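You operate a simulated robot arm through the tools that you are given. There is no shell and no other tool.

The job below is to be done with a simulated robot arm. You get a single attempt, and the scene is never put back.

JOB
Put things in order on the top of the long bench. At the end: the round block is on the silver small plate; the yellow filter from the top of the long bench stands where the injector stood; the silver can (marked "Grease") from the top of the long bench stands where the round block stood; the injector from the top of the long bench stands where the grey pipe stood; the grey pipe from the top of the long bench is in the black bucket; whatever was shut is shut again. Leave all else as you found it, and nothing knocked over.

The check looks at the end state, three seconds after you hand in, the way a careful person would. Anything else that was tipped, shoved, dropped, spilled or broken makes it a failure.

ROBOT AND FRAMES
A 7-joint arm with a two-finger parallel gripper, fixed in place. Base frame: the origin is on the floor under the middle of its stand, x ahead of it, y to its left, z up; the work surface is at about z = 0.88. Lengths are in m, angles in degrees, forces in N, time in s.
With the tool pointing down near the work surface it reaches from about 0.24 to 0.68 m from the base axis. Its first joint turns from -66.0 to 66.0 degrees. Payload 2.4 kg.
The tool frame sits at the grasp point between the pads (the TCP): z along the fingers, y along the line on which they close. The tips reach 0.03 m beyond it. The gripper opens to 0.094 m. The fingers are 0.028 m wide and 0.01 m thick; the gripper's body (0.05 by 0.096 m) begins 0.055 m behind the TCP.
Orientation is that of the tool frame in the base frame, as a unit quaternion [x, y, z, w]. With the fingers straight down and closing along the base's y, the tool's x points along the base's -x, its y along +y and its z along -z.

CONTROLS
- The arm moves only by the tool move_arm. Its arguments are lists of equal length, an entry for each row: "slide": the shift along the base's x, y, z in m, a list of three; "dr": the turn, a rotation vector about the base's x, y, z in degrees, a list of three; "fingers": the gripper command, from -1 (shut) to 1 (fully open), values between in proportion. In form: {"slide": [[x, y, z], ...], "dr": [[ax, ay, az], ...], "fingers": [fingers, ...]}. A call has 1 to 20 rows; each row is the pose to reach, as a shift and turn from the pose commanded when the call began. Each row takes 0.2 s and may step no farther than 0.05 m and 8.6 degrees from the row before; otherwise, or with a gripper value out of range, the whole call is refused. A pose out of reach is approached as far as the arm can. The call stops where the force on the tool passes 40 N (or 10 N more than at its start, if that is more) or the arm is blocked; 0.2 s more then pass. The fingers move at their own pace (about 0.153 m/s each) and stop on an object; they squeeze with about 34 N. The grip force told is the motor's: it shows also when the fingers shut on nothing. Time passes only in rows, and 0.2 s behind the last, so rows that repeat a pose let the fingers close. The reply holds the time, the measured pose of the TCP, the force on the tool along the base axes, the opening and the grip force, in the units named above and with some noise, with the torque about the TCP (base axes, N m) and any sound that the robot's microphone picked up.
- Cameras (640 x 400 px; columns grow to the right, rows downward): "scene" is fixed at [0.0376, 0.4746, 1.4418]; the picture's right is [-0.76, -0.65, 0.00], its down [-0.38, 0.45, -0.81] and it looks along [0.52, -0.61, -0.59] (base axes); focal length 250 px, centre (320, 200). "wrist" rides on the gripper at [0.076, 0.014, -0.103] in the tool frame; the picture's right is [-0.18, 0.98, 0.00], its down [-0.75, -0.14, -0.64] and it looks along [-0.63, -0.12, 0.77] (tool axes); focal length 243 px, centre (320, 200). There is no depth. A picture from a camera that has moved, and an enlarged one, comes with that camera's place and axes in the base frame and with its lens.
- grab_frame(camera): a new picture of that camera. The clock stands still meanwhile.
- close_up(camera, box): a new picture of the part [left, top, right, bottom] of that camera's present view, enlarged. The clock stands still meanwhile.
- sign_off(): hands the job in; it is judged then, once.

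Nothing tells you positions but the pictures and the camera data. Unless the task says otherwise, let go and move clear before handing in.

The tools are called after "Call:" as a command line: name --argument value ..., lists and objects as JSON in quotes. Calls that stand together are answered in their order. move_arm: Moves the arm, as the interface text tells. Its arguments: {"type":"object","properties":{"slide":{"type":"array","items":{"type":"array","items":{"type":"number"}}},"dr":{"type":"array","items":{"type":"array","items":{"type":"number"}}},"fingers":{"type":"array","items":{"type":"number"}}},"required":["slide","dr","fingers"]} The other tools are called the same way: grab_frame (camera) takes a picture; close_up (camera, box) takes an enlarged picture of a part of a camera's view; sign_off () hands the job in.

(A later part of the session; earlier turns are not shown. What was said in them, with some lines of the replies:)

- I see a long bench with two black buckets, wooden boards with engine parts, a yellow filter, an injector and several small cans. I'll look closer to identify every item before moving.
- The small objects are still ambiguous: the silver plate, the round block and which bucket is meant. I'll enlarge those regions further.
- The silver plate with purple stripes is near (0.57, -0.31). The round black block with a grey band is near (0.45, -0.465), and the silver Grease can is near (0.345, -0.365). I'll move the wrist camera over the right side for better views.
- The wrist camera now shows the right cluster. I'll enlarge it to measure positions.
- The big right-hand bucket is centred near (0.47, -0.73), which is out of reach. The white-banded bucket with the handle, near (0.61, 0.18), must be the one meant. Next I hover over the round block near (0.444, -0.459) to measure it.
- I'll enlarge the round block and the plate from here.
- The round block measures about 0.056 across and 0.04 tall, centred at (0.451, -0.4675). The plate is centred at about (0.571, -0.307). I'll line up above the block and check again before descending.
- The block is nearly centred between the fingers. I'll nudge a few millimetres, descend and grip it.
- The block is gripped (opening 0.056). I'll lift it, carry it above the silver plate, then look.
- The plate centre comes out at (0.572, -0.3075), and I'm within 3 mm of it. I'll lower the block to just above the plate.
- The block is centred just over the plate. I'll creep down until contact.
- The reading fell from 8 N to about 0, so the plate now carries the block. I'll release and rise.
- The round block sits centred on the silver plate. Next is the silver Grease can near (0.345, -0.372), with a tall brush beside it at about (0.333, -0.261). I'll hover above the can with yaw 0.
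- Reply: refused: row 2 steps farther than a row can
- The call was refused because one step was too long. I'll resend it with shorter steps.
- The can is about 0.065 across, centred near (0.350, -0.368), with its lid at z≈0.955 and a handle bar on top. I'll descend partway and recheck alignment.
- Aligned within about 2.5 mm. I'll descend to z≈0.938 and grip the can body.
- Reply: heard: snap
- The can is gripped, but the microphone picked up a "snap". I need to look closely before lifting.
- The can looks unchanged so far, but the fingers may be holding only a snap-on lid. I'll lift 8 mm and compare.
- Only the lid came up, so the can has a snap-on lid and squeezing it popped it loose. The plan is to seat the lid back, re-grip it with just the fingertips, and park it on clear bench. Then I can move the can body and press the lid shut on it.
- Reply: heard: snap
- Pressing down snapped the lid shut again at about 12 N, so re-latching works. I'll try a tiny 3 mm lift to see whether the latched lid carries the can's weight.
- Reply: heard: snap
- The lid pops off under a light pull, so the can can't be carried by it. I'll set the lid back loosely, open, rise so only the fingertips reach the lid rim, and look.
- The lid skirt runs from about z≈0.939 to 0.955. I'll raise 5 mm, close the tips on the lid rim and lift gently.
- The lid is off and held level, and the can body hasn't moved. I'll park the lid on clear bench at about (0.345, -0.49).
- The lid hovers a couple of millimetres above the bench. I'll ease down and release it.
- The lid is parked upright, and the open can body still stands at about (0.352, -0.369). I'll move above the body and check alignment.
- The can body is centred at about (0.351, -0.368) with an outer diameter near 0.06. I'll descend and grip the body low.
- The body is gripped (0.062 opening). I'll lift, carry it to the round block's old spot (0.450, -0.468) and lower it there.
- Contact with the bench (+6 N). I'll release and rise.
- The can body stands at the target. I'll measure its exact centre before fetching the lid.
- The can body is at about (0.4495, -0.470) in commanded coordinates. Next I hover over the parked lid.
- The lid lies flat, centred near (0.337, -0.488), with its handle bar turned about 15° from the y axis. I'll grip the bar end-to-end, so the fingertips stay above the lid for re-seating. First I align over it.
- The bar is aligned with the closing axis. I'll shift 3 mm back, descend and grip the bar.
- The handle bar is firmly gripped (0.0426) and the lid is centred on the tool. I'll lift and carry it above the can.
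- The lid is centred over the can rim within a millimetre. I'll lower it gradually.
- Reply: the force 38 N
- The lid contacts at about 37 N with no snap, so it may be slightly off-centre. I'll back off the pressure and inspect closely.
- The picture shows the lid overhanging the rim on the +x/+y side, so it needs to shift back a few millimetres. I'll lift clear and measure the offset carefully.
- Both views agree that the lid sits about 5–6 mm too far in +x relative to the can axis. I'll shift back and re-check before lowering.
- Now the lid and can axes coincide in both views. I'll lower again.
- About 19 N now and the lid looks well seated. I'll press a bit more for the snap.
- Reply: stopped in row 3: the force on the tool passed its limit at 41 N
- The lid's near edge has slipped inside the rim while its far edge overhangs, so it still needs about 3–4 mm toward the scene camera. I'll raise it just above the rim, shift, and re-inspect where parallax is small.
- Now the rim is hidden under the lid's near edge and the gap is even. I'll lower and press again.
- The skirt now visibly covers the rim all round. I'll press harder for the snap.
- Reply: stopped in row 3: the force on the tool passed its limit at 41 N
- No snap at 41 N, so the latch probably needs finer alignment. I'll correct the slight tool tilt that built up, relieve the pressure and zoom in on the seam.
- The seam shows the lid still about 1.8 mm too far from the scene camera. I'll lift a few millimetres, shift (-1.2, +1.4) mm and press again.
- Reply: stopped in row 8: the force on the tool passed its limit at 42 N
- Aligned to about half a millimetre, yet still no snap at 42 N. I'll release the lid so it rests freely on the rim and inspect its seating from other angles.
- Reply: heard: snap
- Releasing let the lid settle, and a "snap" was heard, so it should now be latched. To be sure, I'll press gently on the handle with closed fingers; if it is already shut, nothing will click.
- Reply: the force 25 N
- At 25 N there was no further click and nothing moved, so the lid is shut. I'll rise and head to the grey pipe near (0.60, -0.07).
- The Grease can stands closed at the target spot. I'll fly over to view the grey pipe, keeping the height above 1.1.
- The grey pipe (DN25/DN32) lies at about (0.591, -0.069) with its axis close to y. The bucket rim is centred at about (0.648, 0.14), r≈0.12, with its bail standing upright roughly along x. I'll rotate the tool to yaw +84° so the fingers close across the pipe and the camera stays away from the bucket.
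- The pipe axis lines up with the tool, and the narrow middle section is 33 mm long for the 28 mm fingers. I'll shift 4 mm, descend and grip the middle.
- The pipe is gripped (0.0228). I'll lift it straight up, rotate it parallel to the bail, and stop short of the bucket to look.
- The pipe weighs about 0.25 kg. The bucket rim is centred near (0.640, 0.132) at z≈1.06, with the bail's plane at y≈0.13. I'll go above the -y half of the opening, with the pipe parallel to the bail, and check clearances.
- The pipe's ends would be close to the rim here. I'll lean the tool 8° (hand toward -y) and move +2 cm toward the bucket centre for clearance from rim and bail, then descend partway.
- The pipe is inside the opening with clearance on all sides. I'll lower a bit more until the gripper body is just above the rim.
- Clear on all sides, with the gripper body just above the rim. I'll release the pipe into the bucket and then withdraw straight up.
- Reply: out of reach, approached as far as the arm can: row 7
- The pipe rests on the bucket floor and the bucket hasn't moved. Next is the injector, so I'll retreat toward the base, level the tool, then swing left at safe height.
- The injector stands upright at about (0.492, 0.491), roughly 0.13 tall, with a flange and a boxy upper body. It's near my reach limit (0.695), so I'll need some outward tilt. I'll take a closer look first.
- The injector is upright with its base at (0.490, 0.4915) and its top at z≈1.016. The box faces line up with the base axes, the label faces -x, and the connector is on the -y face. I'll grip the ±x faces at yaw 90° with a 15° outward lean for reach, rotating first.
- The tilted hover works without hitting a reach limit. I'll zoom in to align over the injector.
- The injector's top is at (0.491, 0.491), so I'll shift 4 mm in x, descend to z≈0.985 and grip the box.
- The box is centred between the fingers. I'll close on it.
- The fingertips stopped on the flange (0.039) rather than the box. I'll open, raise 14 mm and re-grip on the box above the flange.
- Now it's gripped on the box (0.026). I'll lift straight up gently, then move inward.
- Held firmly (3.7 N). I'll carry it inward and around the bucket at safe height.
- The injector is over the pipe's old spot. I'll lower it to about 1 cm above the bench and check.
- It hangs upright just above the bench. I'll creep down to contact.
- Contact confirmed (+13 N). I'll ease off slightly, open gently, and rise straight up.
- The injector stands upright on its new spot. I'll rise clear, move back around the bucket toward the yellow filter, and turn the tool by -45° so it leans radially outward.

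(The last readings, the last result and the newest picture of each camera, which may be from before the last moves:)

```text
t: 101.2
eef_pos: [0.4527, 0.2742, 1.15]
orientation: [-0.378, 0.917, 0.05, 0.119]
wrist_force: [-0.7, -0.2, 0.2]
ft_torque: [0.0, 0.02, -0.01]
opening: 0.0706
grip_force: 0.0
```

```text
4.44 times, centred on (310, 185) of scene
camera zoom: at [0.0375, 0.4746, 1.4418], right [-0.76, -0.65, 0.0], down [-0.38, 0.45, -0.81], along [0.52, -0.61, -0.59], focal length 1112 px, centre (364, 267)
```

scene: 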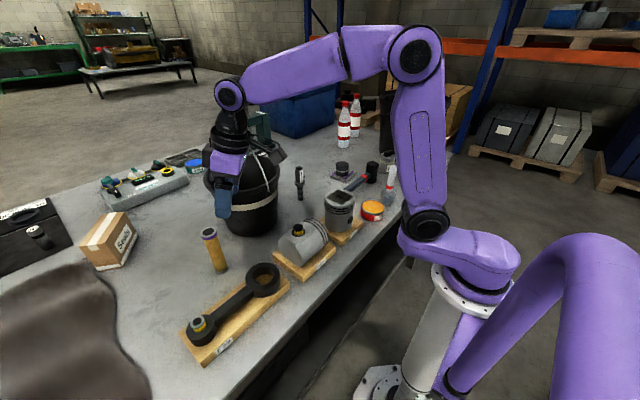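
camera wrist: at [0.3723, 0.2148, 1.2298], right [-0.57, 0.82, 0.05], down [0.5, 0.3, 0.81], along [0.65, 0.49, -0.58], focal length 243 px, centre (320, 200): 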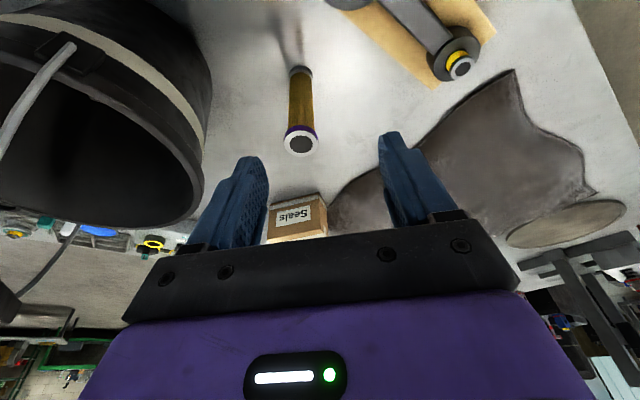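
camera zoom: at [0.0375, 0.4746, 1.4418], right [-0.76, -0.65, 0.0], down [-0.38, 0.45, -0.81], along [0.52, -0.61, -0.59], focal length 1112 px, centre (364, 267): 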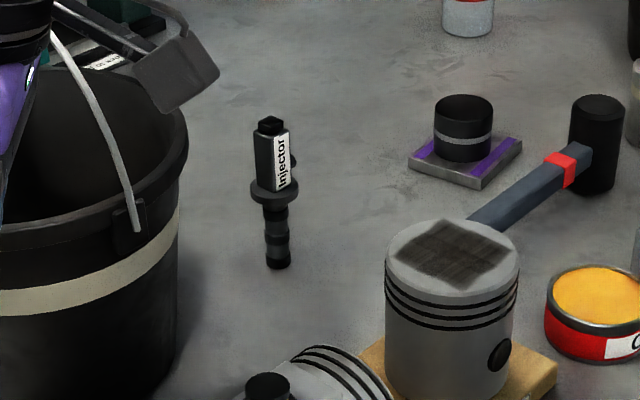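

The injector is standing fine. The filter is upright at about (0.5296, 0.311), 0.14 tall, with caps about 0.038 across and a thinner body. I'll grip its top cap, so I move above it and check.

Call:
move_arm --slide '[[0.03, 0.014, -0.015], [0.06, 0.028, -0.04], [0.0766, 0.036, -0.07], [0.0766, 0.036, -0.08], [0.0766, 0.036, -0.08]]' --dr '[[0, 0, 0], [0, 0, 0], [0, 0, 0], [0, 0, 0], [0, 0, 0]]' --fingers '[0.6, 0.6, 0.6, 0.6, 0.6]'

Call:
grab_frame --camera "wrist"

Call:
close_up --camera "wrist" --box '[240, 30, 400, 190]'

Call:
close_up --camera "scene" --box '[170, 140, 290, 290]'

```text
t: 102.4
eef_pos: [0.5275, 0.3071, 1.0693]
orientation: [-0.379, 0.916, 0.05, 0.119]
wrist_force: [0.0, 0.1, 0.7]
ft_torque: [0.0, -0.01, -0.01]
opening: 0.0752
grip_force: 0.0
```

```text
taken
camera wrist: at [0.4482, 0.2477, 1.1487], right [-0.57, 0.82, 0.05], down [0.5, 0.3, 0.81], along [0.65, 0.49, -0.58], focal length 243 px, centre (320, 200)
```

wrist: 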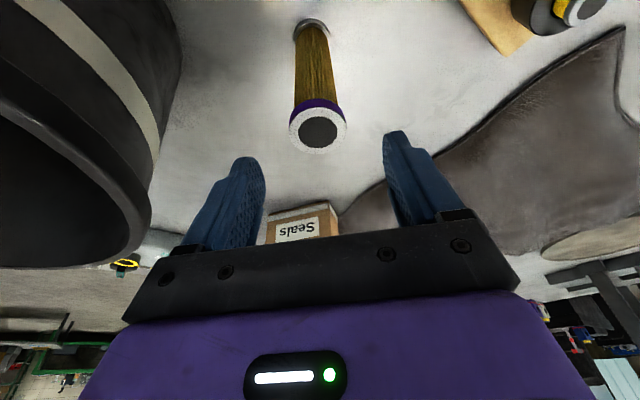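

```text
2.50 times, centred on (320, 110) of wrist
camera zoom: at [0.4482, 0.2477, 1.1487], right [-0.57, 0.82, 0.05], down [0.5, 0.3, 0.81], along [0.65, 0.49, -0.58], focal length 606 px, centre (320, 425)
```

zoom: 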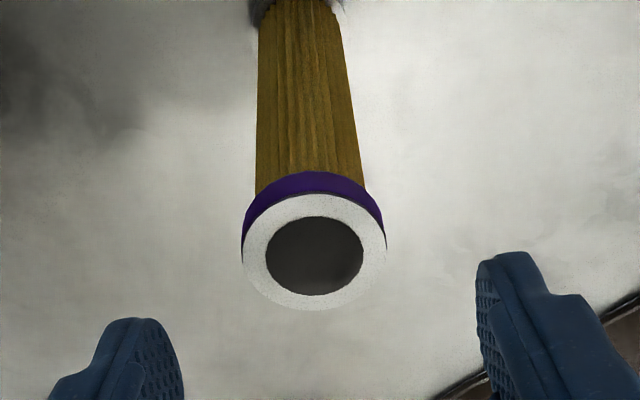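

```text
2.67 times, centred on (230, 215) of scene
camera zoom: at [0.0376, 0.4746, 1.4418], right [-0.76, -0.65, 0.0], down [-0.38, 0.45, -0.81], along [0.52, -0.61, -0.59], focal length 667 px, centre (560, 160)
```

zoom: 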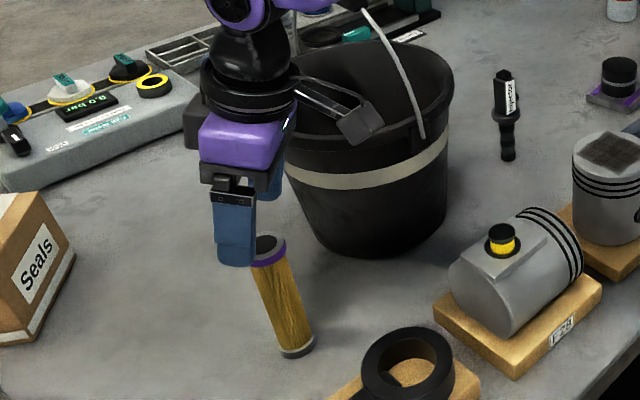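

Well aligned (within about 1.5 mm). I'll descend to z≈1.008 and grip the top cap.

Call:
move_arm --slide '[[0.001, 0.0015, -0.02], [0.001, 0.0015, -0.04], [0.001, 0.0015, -0.055], [0.001, 0.0015, -0.061], [0.001, 0.0015, -0.061], [0.001, 0.0015, -0.061], [0.001, 0.0015, -0.061], [0.001, 0.0015, -0.061]]' --dr '[[0, 0, 0], [0, 0, 0], [0, 0, 0], [0, 0, 0], [0, 0, 0], [0, 0, 0], [0, 0, 0], [0, 0, 0]]' --fingers '[0.6, 0.6, 0.6, 0.6, 0.6, 0.0, -1, -1]'

Call:
grab_frame --camera "wrist"

Call:
close_up --camera "scene" --box '[170, 190, 270, 290]'

```text
t: 104.2
eef_pos: [0.5299, 0.3079, 1.0085]
orientation: [-0.379, 0.916, 0.05, 0.119]
wrist_force: [0.7, 0.3, 0.4]
ft_torque: [-0.01, 0.0, 0.01]
opening: 0.0383
grip_force: 33.8
```

```text
taken
camera wrist: at [0.4499, 0.2489, 1.0885], right [-0.57, 0.82, 0.05], down [0.5, 0.3, 0.81], along [0.65, 0.49, -0.58], focal length 243 px, centre (320, 200)
```

wrist: 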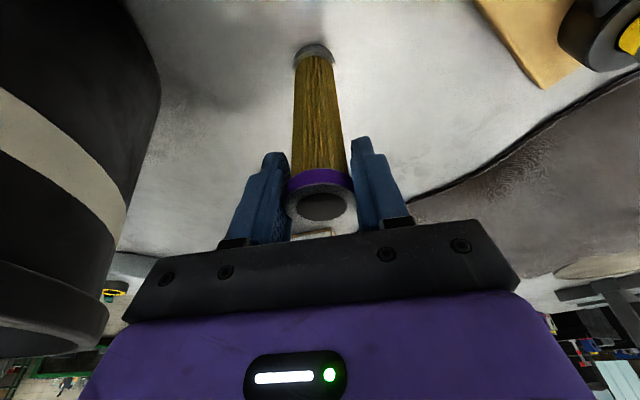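

```text
4.00 times, centred on (220, 240) of scene
camera zoom: at [0.0376, 0.4746, 1.4418], right [-0.76, -0.65, 0.0], down [-0.38, 0.45, -0.81], along [0.52, -0.61, -0.59], focal length 1001 px, centre (720, 40)
```

zoom: 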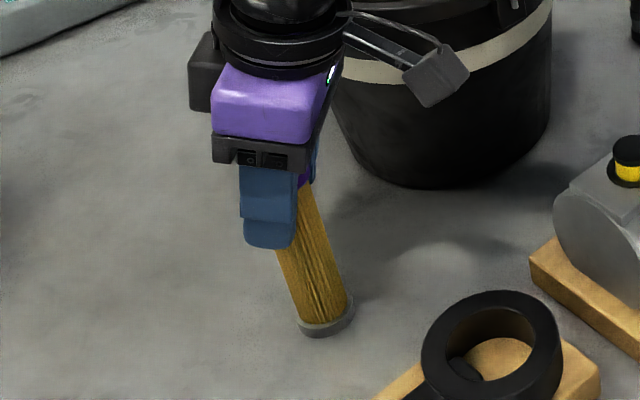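

The cap is gripped at 0.038. I'll lift slowly and check that it hangs true.

Call:
move_arm --slide '[[0, 0, 0.005], [0, 0, 0.01], [0, 0, 0.02], [0, 0, 0.03], [0, 0, 0.03]]' --dr '[[0, 0, 0], [0, 0, 0], [0, 0, 0], [0, 0, 0], [0, 0, 0]]' --fingers '[-1, -1, -1, -1, -1]'

Call:
grab_frame --camera "wrist"

Call:
close_up --camera "scene" --box '[170, 190, 270, 290]'

```text
t: 105.4
eef_pos: [0.5293, 0.3094, 1.0384]
orientation: [-0.379, 0.916, 0.051, 0.12]
wrist_force: [-0.2, 0.2, -0.9]
ft_torque: [-0.01, 0.01, 0.03]
opening: 0.0381
grip_force: 34.3
```

```text
taken
camera wrist: at [0.4493, 0.2499, 1.1185], right [-0.57, 0.82, 0.05], down [0.5, 0.3, 0.81], along [0.65, 0.49, -0.58], focal length 243 px, centre (320, 200)
```

wrist: 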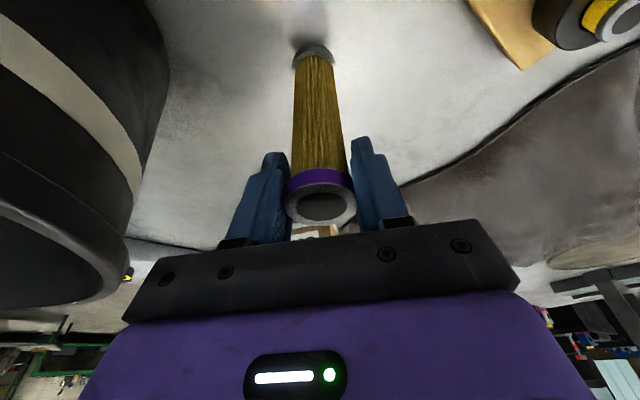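

```text
4.00 times, centred on (220, 240) of scene
camera zoom: at [0.0376, 0.4746, 1.4418], right [-0.76, -0.65, 0.0], down [-0.38, 0.45, -0.81], along [0.52, -0.61, -0.59], focal length 1001 px, centre (720, 40)
```

zoom: 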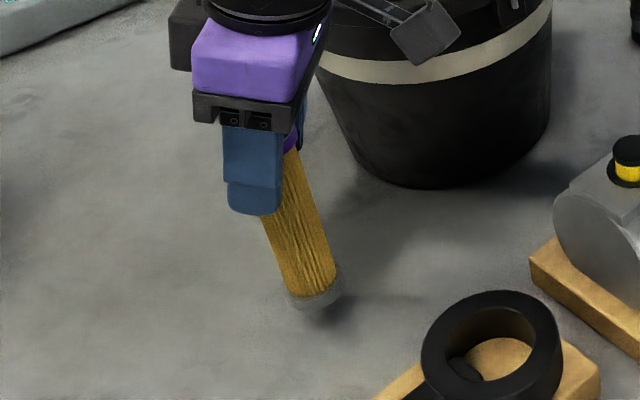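

The filter hangs upright and weighs about 0.1 kg. I'll carry it across to the injector's old spot (0.4915, 0.4915), staying about 3–4 cm above the bench.

Call:
move_arm --slide '[[-0.007, 0.035, 0.01], [-0.015, 0.072, 0.015], [-0.0225, 0.108, 0.015], [-0.03, 0.144, 0.015], [-0.0378, 0.1804, 0.01], [-0.0378, 0.1804, 0.01], [-0.0378, 0.1804, 0.01]]' --dr '[[0, 0, 0], [0, 0, 0], [0, 0, 0], [0, 0, 0], [0, 0, 0], [0, 0, 0], [0, 0, 0]]' --fingers '[-1, -1, -1, -1, -1, -1, -1]'

Call:
grab_frame --camera "wrist"

Call:
close_up --camera "scene" --box '[90, 230, 210, 350]'

```text
t: 107.0
eef_pos: [0.4903, 0.4902, 1.0501]
orientation: [-0.379, 0.916, 0.05, 0.12]
wrist_force: [0.0, 0.9, -0.7]
ft_torque: [0.01, 0.02, 0.03]
opening: 0.0382
grip_force: 34.2
```

```text
taken
camera wrist: at [0.4115, 0.43, 1.1295], right [-0.57, 0.82, 0.05], down [0.5, 0.3, 0.81], along [0.65, 0.49, -0.58], focal length 243 px, centre (320, 200)
```

wrist: 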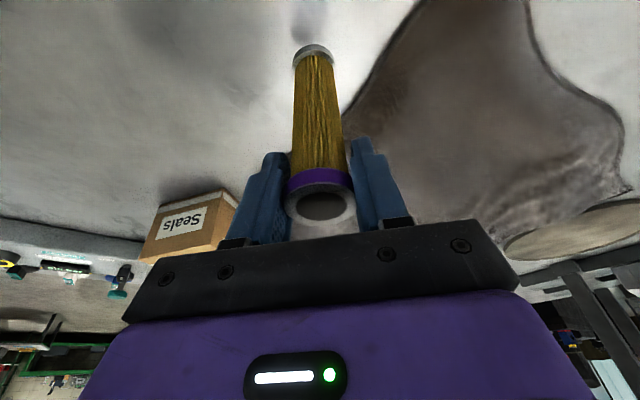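

```text
3.33 times, centred on (150, 290) of scene
camera zoom: at [0.0376, 0.4746, 1.4418], right [-0.76, -0.65, 0.0], down [-0.38, 0.45, -0.81], along [0.52, -0.61, -0.59], focal length 834 px, centre (887, -100)
```

zoom: 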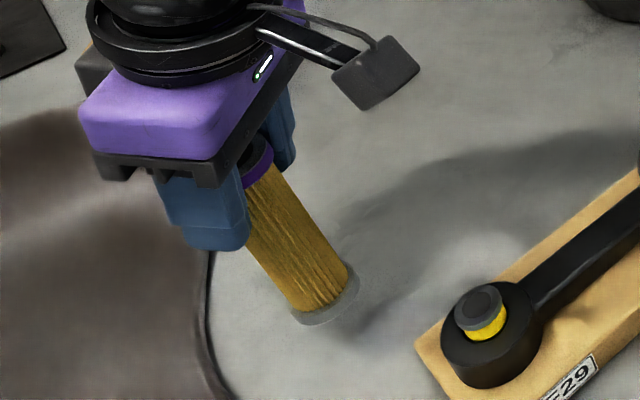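

On target. I'll lower to just above the bench, then creep.

Call:
move_arm --slide '[[0, 0, -0.015], [0, 0, -0.028], [0, 0, -0.036], [0, 0, -0.039]]' --dr '[[0, 0, 0], [0, 0, 0], [0, 0, 0], [0, 0, 0]]' --fingers '[-1, -1, -1, -1]'

Call:
close_up --camera "scene" --box '[110, 260, 200, 350]'

```text
t: 108.0
eef_pos: [0.4913, 0.4884, 1.0085]
orientation: [-0.379, 0.917, 0.05, 0.118]
wrist_force: [-0.9, -0.2, -0.5]
ft_torque: [-0.03, 0.02, -0.02]
opening: 0.038
grip_force: 33.5
```

```text
4.44 times, centred on (155, 305) of scene
camera zoom: at [0.0376, 0.4746, 1.4418], right [-0.76, -0.65, 0.0], down [-0.38, 0.45, -0.81], along [0.52, -0.61, -0.59], focal length 1112 px, centre (1053, -267)
```

zoom: 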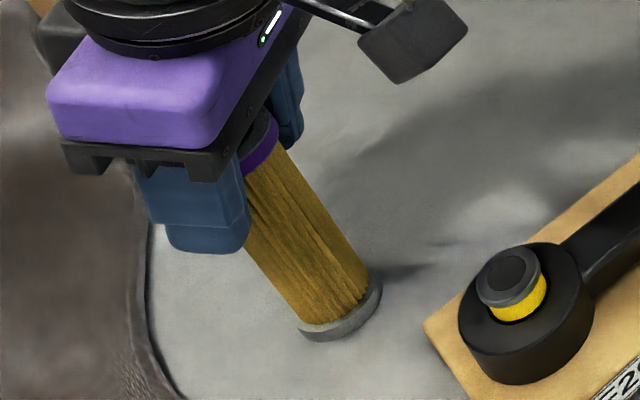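

Call:
move_arm --slide '[[0, 0, -0.001], [0, 0, -0.0018]]' --dr '[[0, 0, 0], [0, 0, 0]]' --fingers '[-1, -1]'

```text
t: 108.6
eef_pos: [0.4908, 0.4899, 1.008]
orientation: [-0.379, 0.916, 0.051, 0.12]
wrist_force: [-1.7, -0.9, 7.2]
ft_torque: [-0.26, 0.16, -0.02]
opening: 0.0379
grip_force: 34.3
```

Contact at 7 N. I'll ease off, open gently and check that it stands.

Call:
move_arm --slide '[[0, 0, 0.0006], [0, 0, 0.0006], [0, 0, 0.0006], [0, 0, 0.0006], [0, 0, 0.0006]]' --dr '[[0, 0, 0], [0, 0, 0], [0, 0, 0], [0, 0, 0], [0, 0, 0]]' --fingers '[-1, -0.1, 0.2, 0.5, 0.5]'

Call:
grab_frame --camera "wrist"

Call:
close_up --camera "scene" --box '[110, 260, 200, 350]'

```text
t: 109.8
eef_pos: [0.4914, 0.49, 1.0076]
orientation: [-0.379, 0.916, 0.051, 0.119]
wrist_force: [0.0, 0.1, 0.4]
ft_torque: [-0.01, -0.03, 0.02]
opening: 0.0705
grip_force: 0.0
```

```text
taken
camera wrist: at [0.4116, 0.4302, 1.0881], right [-0.57, 0.82, 0.05], down [0.5, 0.3, 0.81], along [0.65, 0.49, -0.58], focal length 243 px, centre (320, 200)
```

wrist: 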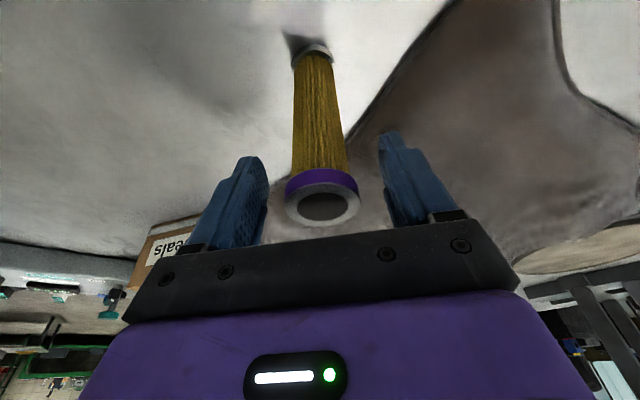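

```text
4.44 times, centred on (155, 305) of scene
camera zoom: at [0.0376, 0.4746, 1.4418], right [-0.76, -0.65, 0.0], down [-0.38, 0.45, -0.81], along [0.52, -0.61, -0.59], focal length 1112 px, centre (1053, -267)
```

zoom: 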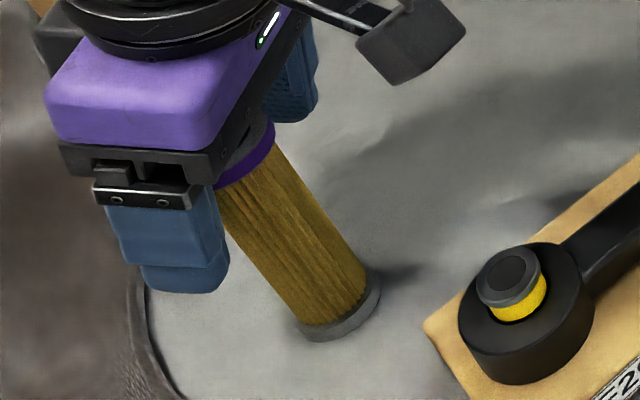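

The filter stands upright. I'll rise clear and retreat, then level the tool and check the whole scene.

Call:
move_arm --slide '[[0, 0, 0.02], [0, 0, 0.045], [0, 0, 0.07], [-0.015, -0.015, 0.09], [-0.04, -0.04, 0.11], [-0.07, -0.07, 0.13], [-0.1, -0.1, 0.14], [-0.1, -0.1, 0.14]]' --dr '[[0, 0, 0], [0, 0, 0], [0, 0, 0], [0, 0, 0], [0, 0, 0], [0, 0, 0], [0, 0, 0], [0, 0, 0]]' --fingers '[0.5, 0.5, 0.5, 0.5, 0.5, 0.5, 0.5, 0.5]'

Call:
grab_frame --camera "wrist"

Call:
grab_frame --camera "scene"

```text
t: 111.6
eef_pos: [0.3889, 0.39, 1.1449]
orientation: [-0.379, 0.916, 0.05, 0.12]
wrist_force: [0.5, 0.1, 0.3]
ft_torque: [-0.02, 0.01, 0.0]
opening: 0.0704
grip_force: 0.0
```

```text
taken
camera wrist: at [0.3099, 0.3308, 1.2261], right [-0.57, 0.82, 0.05], down [0.5, 0.3, 0.81], along [0.65, 0.49, -0.58], focal length 243 px, centre (320, 200)
```

wrist: 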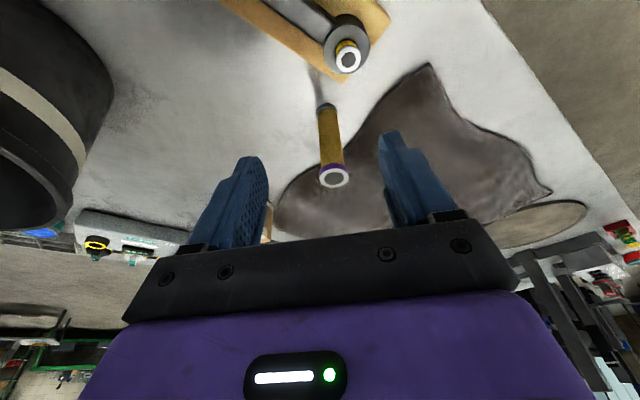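

```text
taken
```

scene: 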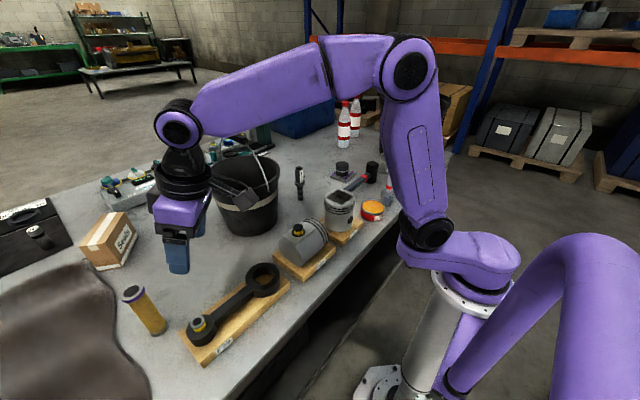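

Everything looks upright. I'll level the tool and return near the start pose for a full check.

Call:
move_arm --slide '[[-0.01, -0.02, 0.03], [-0.02, -0.05, 0.06], [-0.03, -0.09, 0.08], [-0.03, -0.13, 0.1], [-0.03, -0.17, 0.11]]' --dr '[[-4, 4, 0], [-8, 8, 0], [-10.6, 10.6, 0], [-10.6, 10.6, 0], [-10.6, 10.6, 0]]' --fingers '[0.5, 0.5, 0.5, 0.5, 0.5]'

Call:
move_arm --slide '[[-0.005, -0.04, 0.01], [-0.01, -0.08, 0.02], [-0.015, -0.12, 0.03], [-0.02, -0.16, 0.04], [-0.03, -0.2, 0.04], [-0.035, -0.24, 0.04], [-0.036, -0.265, 0.04], [-0.036, -0.265, 0.04]]' --dr '[[0, 0, -7], [0, 0, -14], [0, 0, -21], [0, 0, -28], [0, 0, -35], [0, 0, -42], [0, 0, -45], [0, 0, -45]]' --fingers '[0.6, 0.8, 1, 1, 1, 1, 1, 1]'

Call:
grab_frame --camera "wrist"

Call:
grab_frame --camera "scene"

```text
t: 112.8
eef_pos: [0.3618, 0.2177, 1.2576]
orientation: [-0.383, 0.924, 0.0, -0.002]
wrist_force: [0.3, -0.9, 0.1]
ft_torque: [-0.01, 0.03, 0.0]
opening: 0.0705
grip_force: 0.0
```

```text
t: 114.6
eef_pos: [0.328, -0.0477, 1.2981]
orientation: [0.002, 1.0, 0.001, 0.0]
wrist_force: [-0.2, 0.5, -0.9]
ft_torque: [0.0, -0.04, 0.0]
opening: 0.0939
grip_force: 0.1
```

```text
taken
camera wrist: at [0.2533, -0.0323, 1.4015], right [0.19, 0.98, 0.0], down [0.75, -0.14, 0.64], along [0.63, -0.12, -0.77], focal length 243 px, centre (320, 200)
```

wrist: 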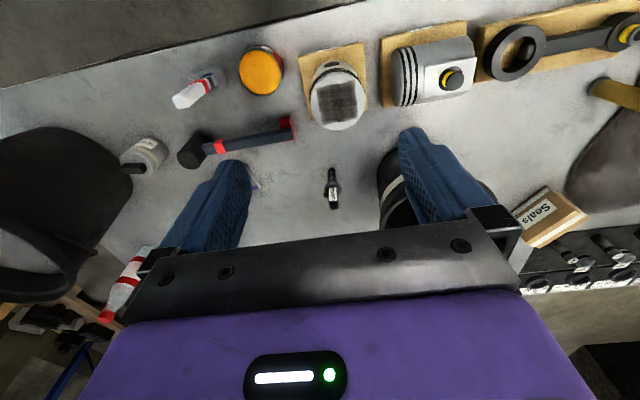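

```text
taken
```

scene: 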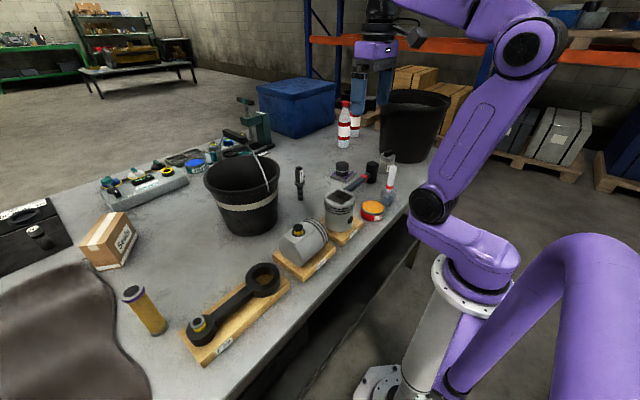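

All five moves look complete. I'll verify the details, especially the Grease can's lid and the neighbouring items.

Call:
close_up --camera "scene" --box '[320, 140, 420, 230]'

Call:
close_up --camera "scene" --box '[378, 145, 403, 175]'

Call:
close_up --camera "wrist" --box '[100, 110, 220, 210]'

Call:
close_up --camera "scene" --box '[80, 140, 290, 350]'

```text
4.44 times, centred on (370, 185) of scene
camera zoom: at [0.0376, 0.4746, 1.4418], right [-0.76, -0.65, 0.0], down [-0.38, 0.45, -0.81], along [0.52, -0.61, -0.59], focal length 1112 px, centre (98, 267)
```

zoom: 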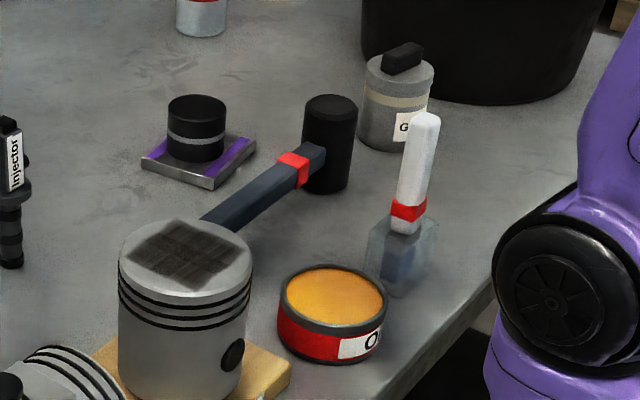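

```text
13.33 times, centred on (390, 160) of scene
camera zoom: at [0.0376, 0.4746, 1.4418], right [-0.76, -0.65, 0.0], down [-0.38, 0.45, -0.81], along [0.52, -0.61, -0.59], focal length 3337 px, centre (-620, 733)
```

zoom: 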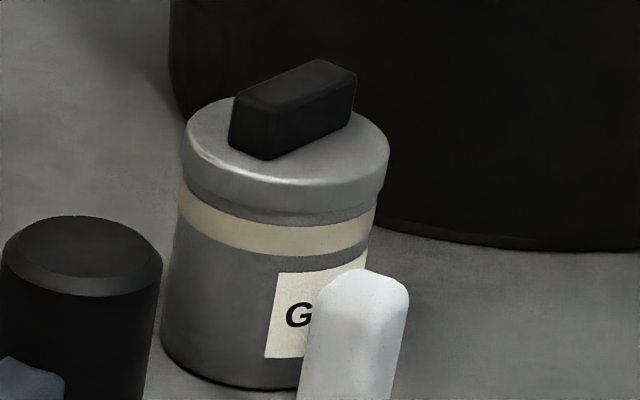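

```text
4.00 times, centred on (160, 160) of wrist
camera zoom: at [0.2533, -0.0323, 1.4015], right [0.19, 0.98, 0.0], down [0.75, -0.14, 0.64], along [0.63, -0.12, -0.77], focal length 970 px, centre (960, 360)
```

zoom: 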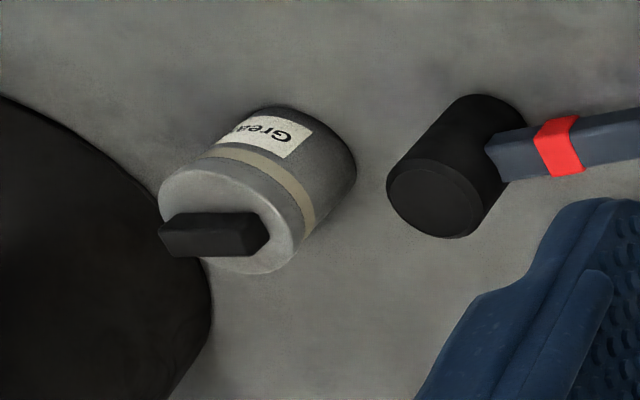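

```text
1.90 times, centred on (185, 245) of scene
camera zoom: at [0.0376, 0.4746, 1.4418], right [-0.76, -0.65, 0.0], down [-0.38, 0.45, -0.81], along [0.52, -0.61, -0.59], focal length 477 px, centre (577, 114)
```

zoom: 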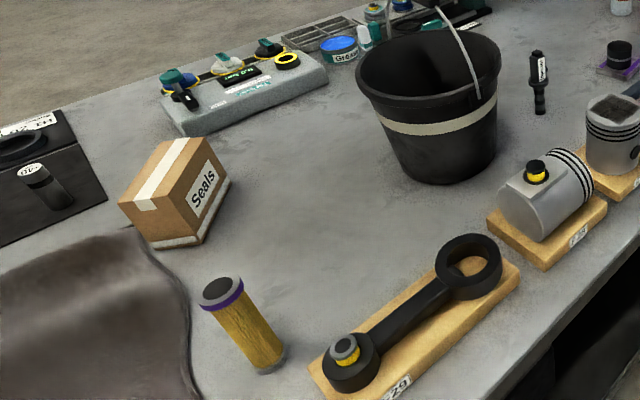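

Everything checks out:
- **Round block:** centred on the silver plate.
- **Grease can:** on the block's old spot with its lid on. The snaps alternated open and shut, and the last one was shut.
- **Grey pipe:** in the banded black bucket.
- **Injector:** upright where the pipe lay.
- **Yellow filter:** upright where the injector stood.

The neighbouring items haven't moved and the arm is clear, so I'm handing in.

Call:
sign_off

```text
The job is handed in.
```

I can see all five moves done on the bench, and I've handed the job in; the result of the check hasn't come back.

- **Round block:** it sits centred on the silver plate with the purple stripes.
- **Grease can:** it stands where the round block stood, within a few millimetres, with its lid on. The lid came off when I first gripped the can, so I moved the body and lid separately. The lid snapped shut when I let it go, and nothing moved when I pressed on it afterwards.
- **Grey pipe:** it lies on the floor of the white-banded black bucket. I let it drop about 10 cm, because the gripper couldn't reach further in past the rim and handle. The larger black bucket was out of reach, so I took the banded one to be the one meant.
- **Injector:** it stands upright where the grey pipe lay.
- **Yellow filter:** it stands upright where the injector stood.

In the final pictures nothing else looked moved or knocked over. The gripper is empty and clear of the bench.
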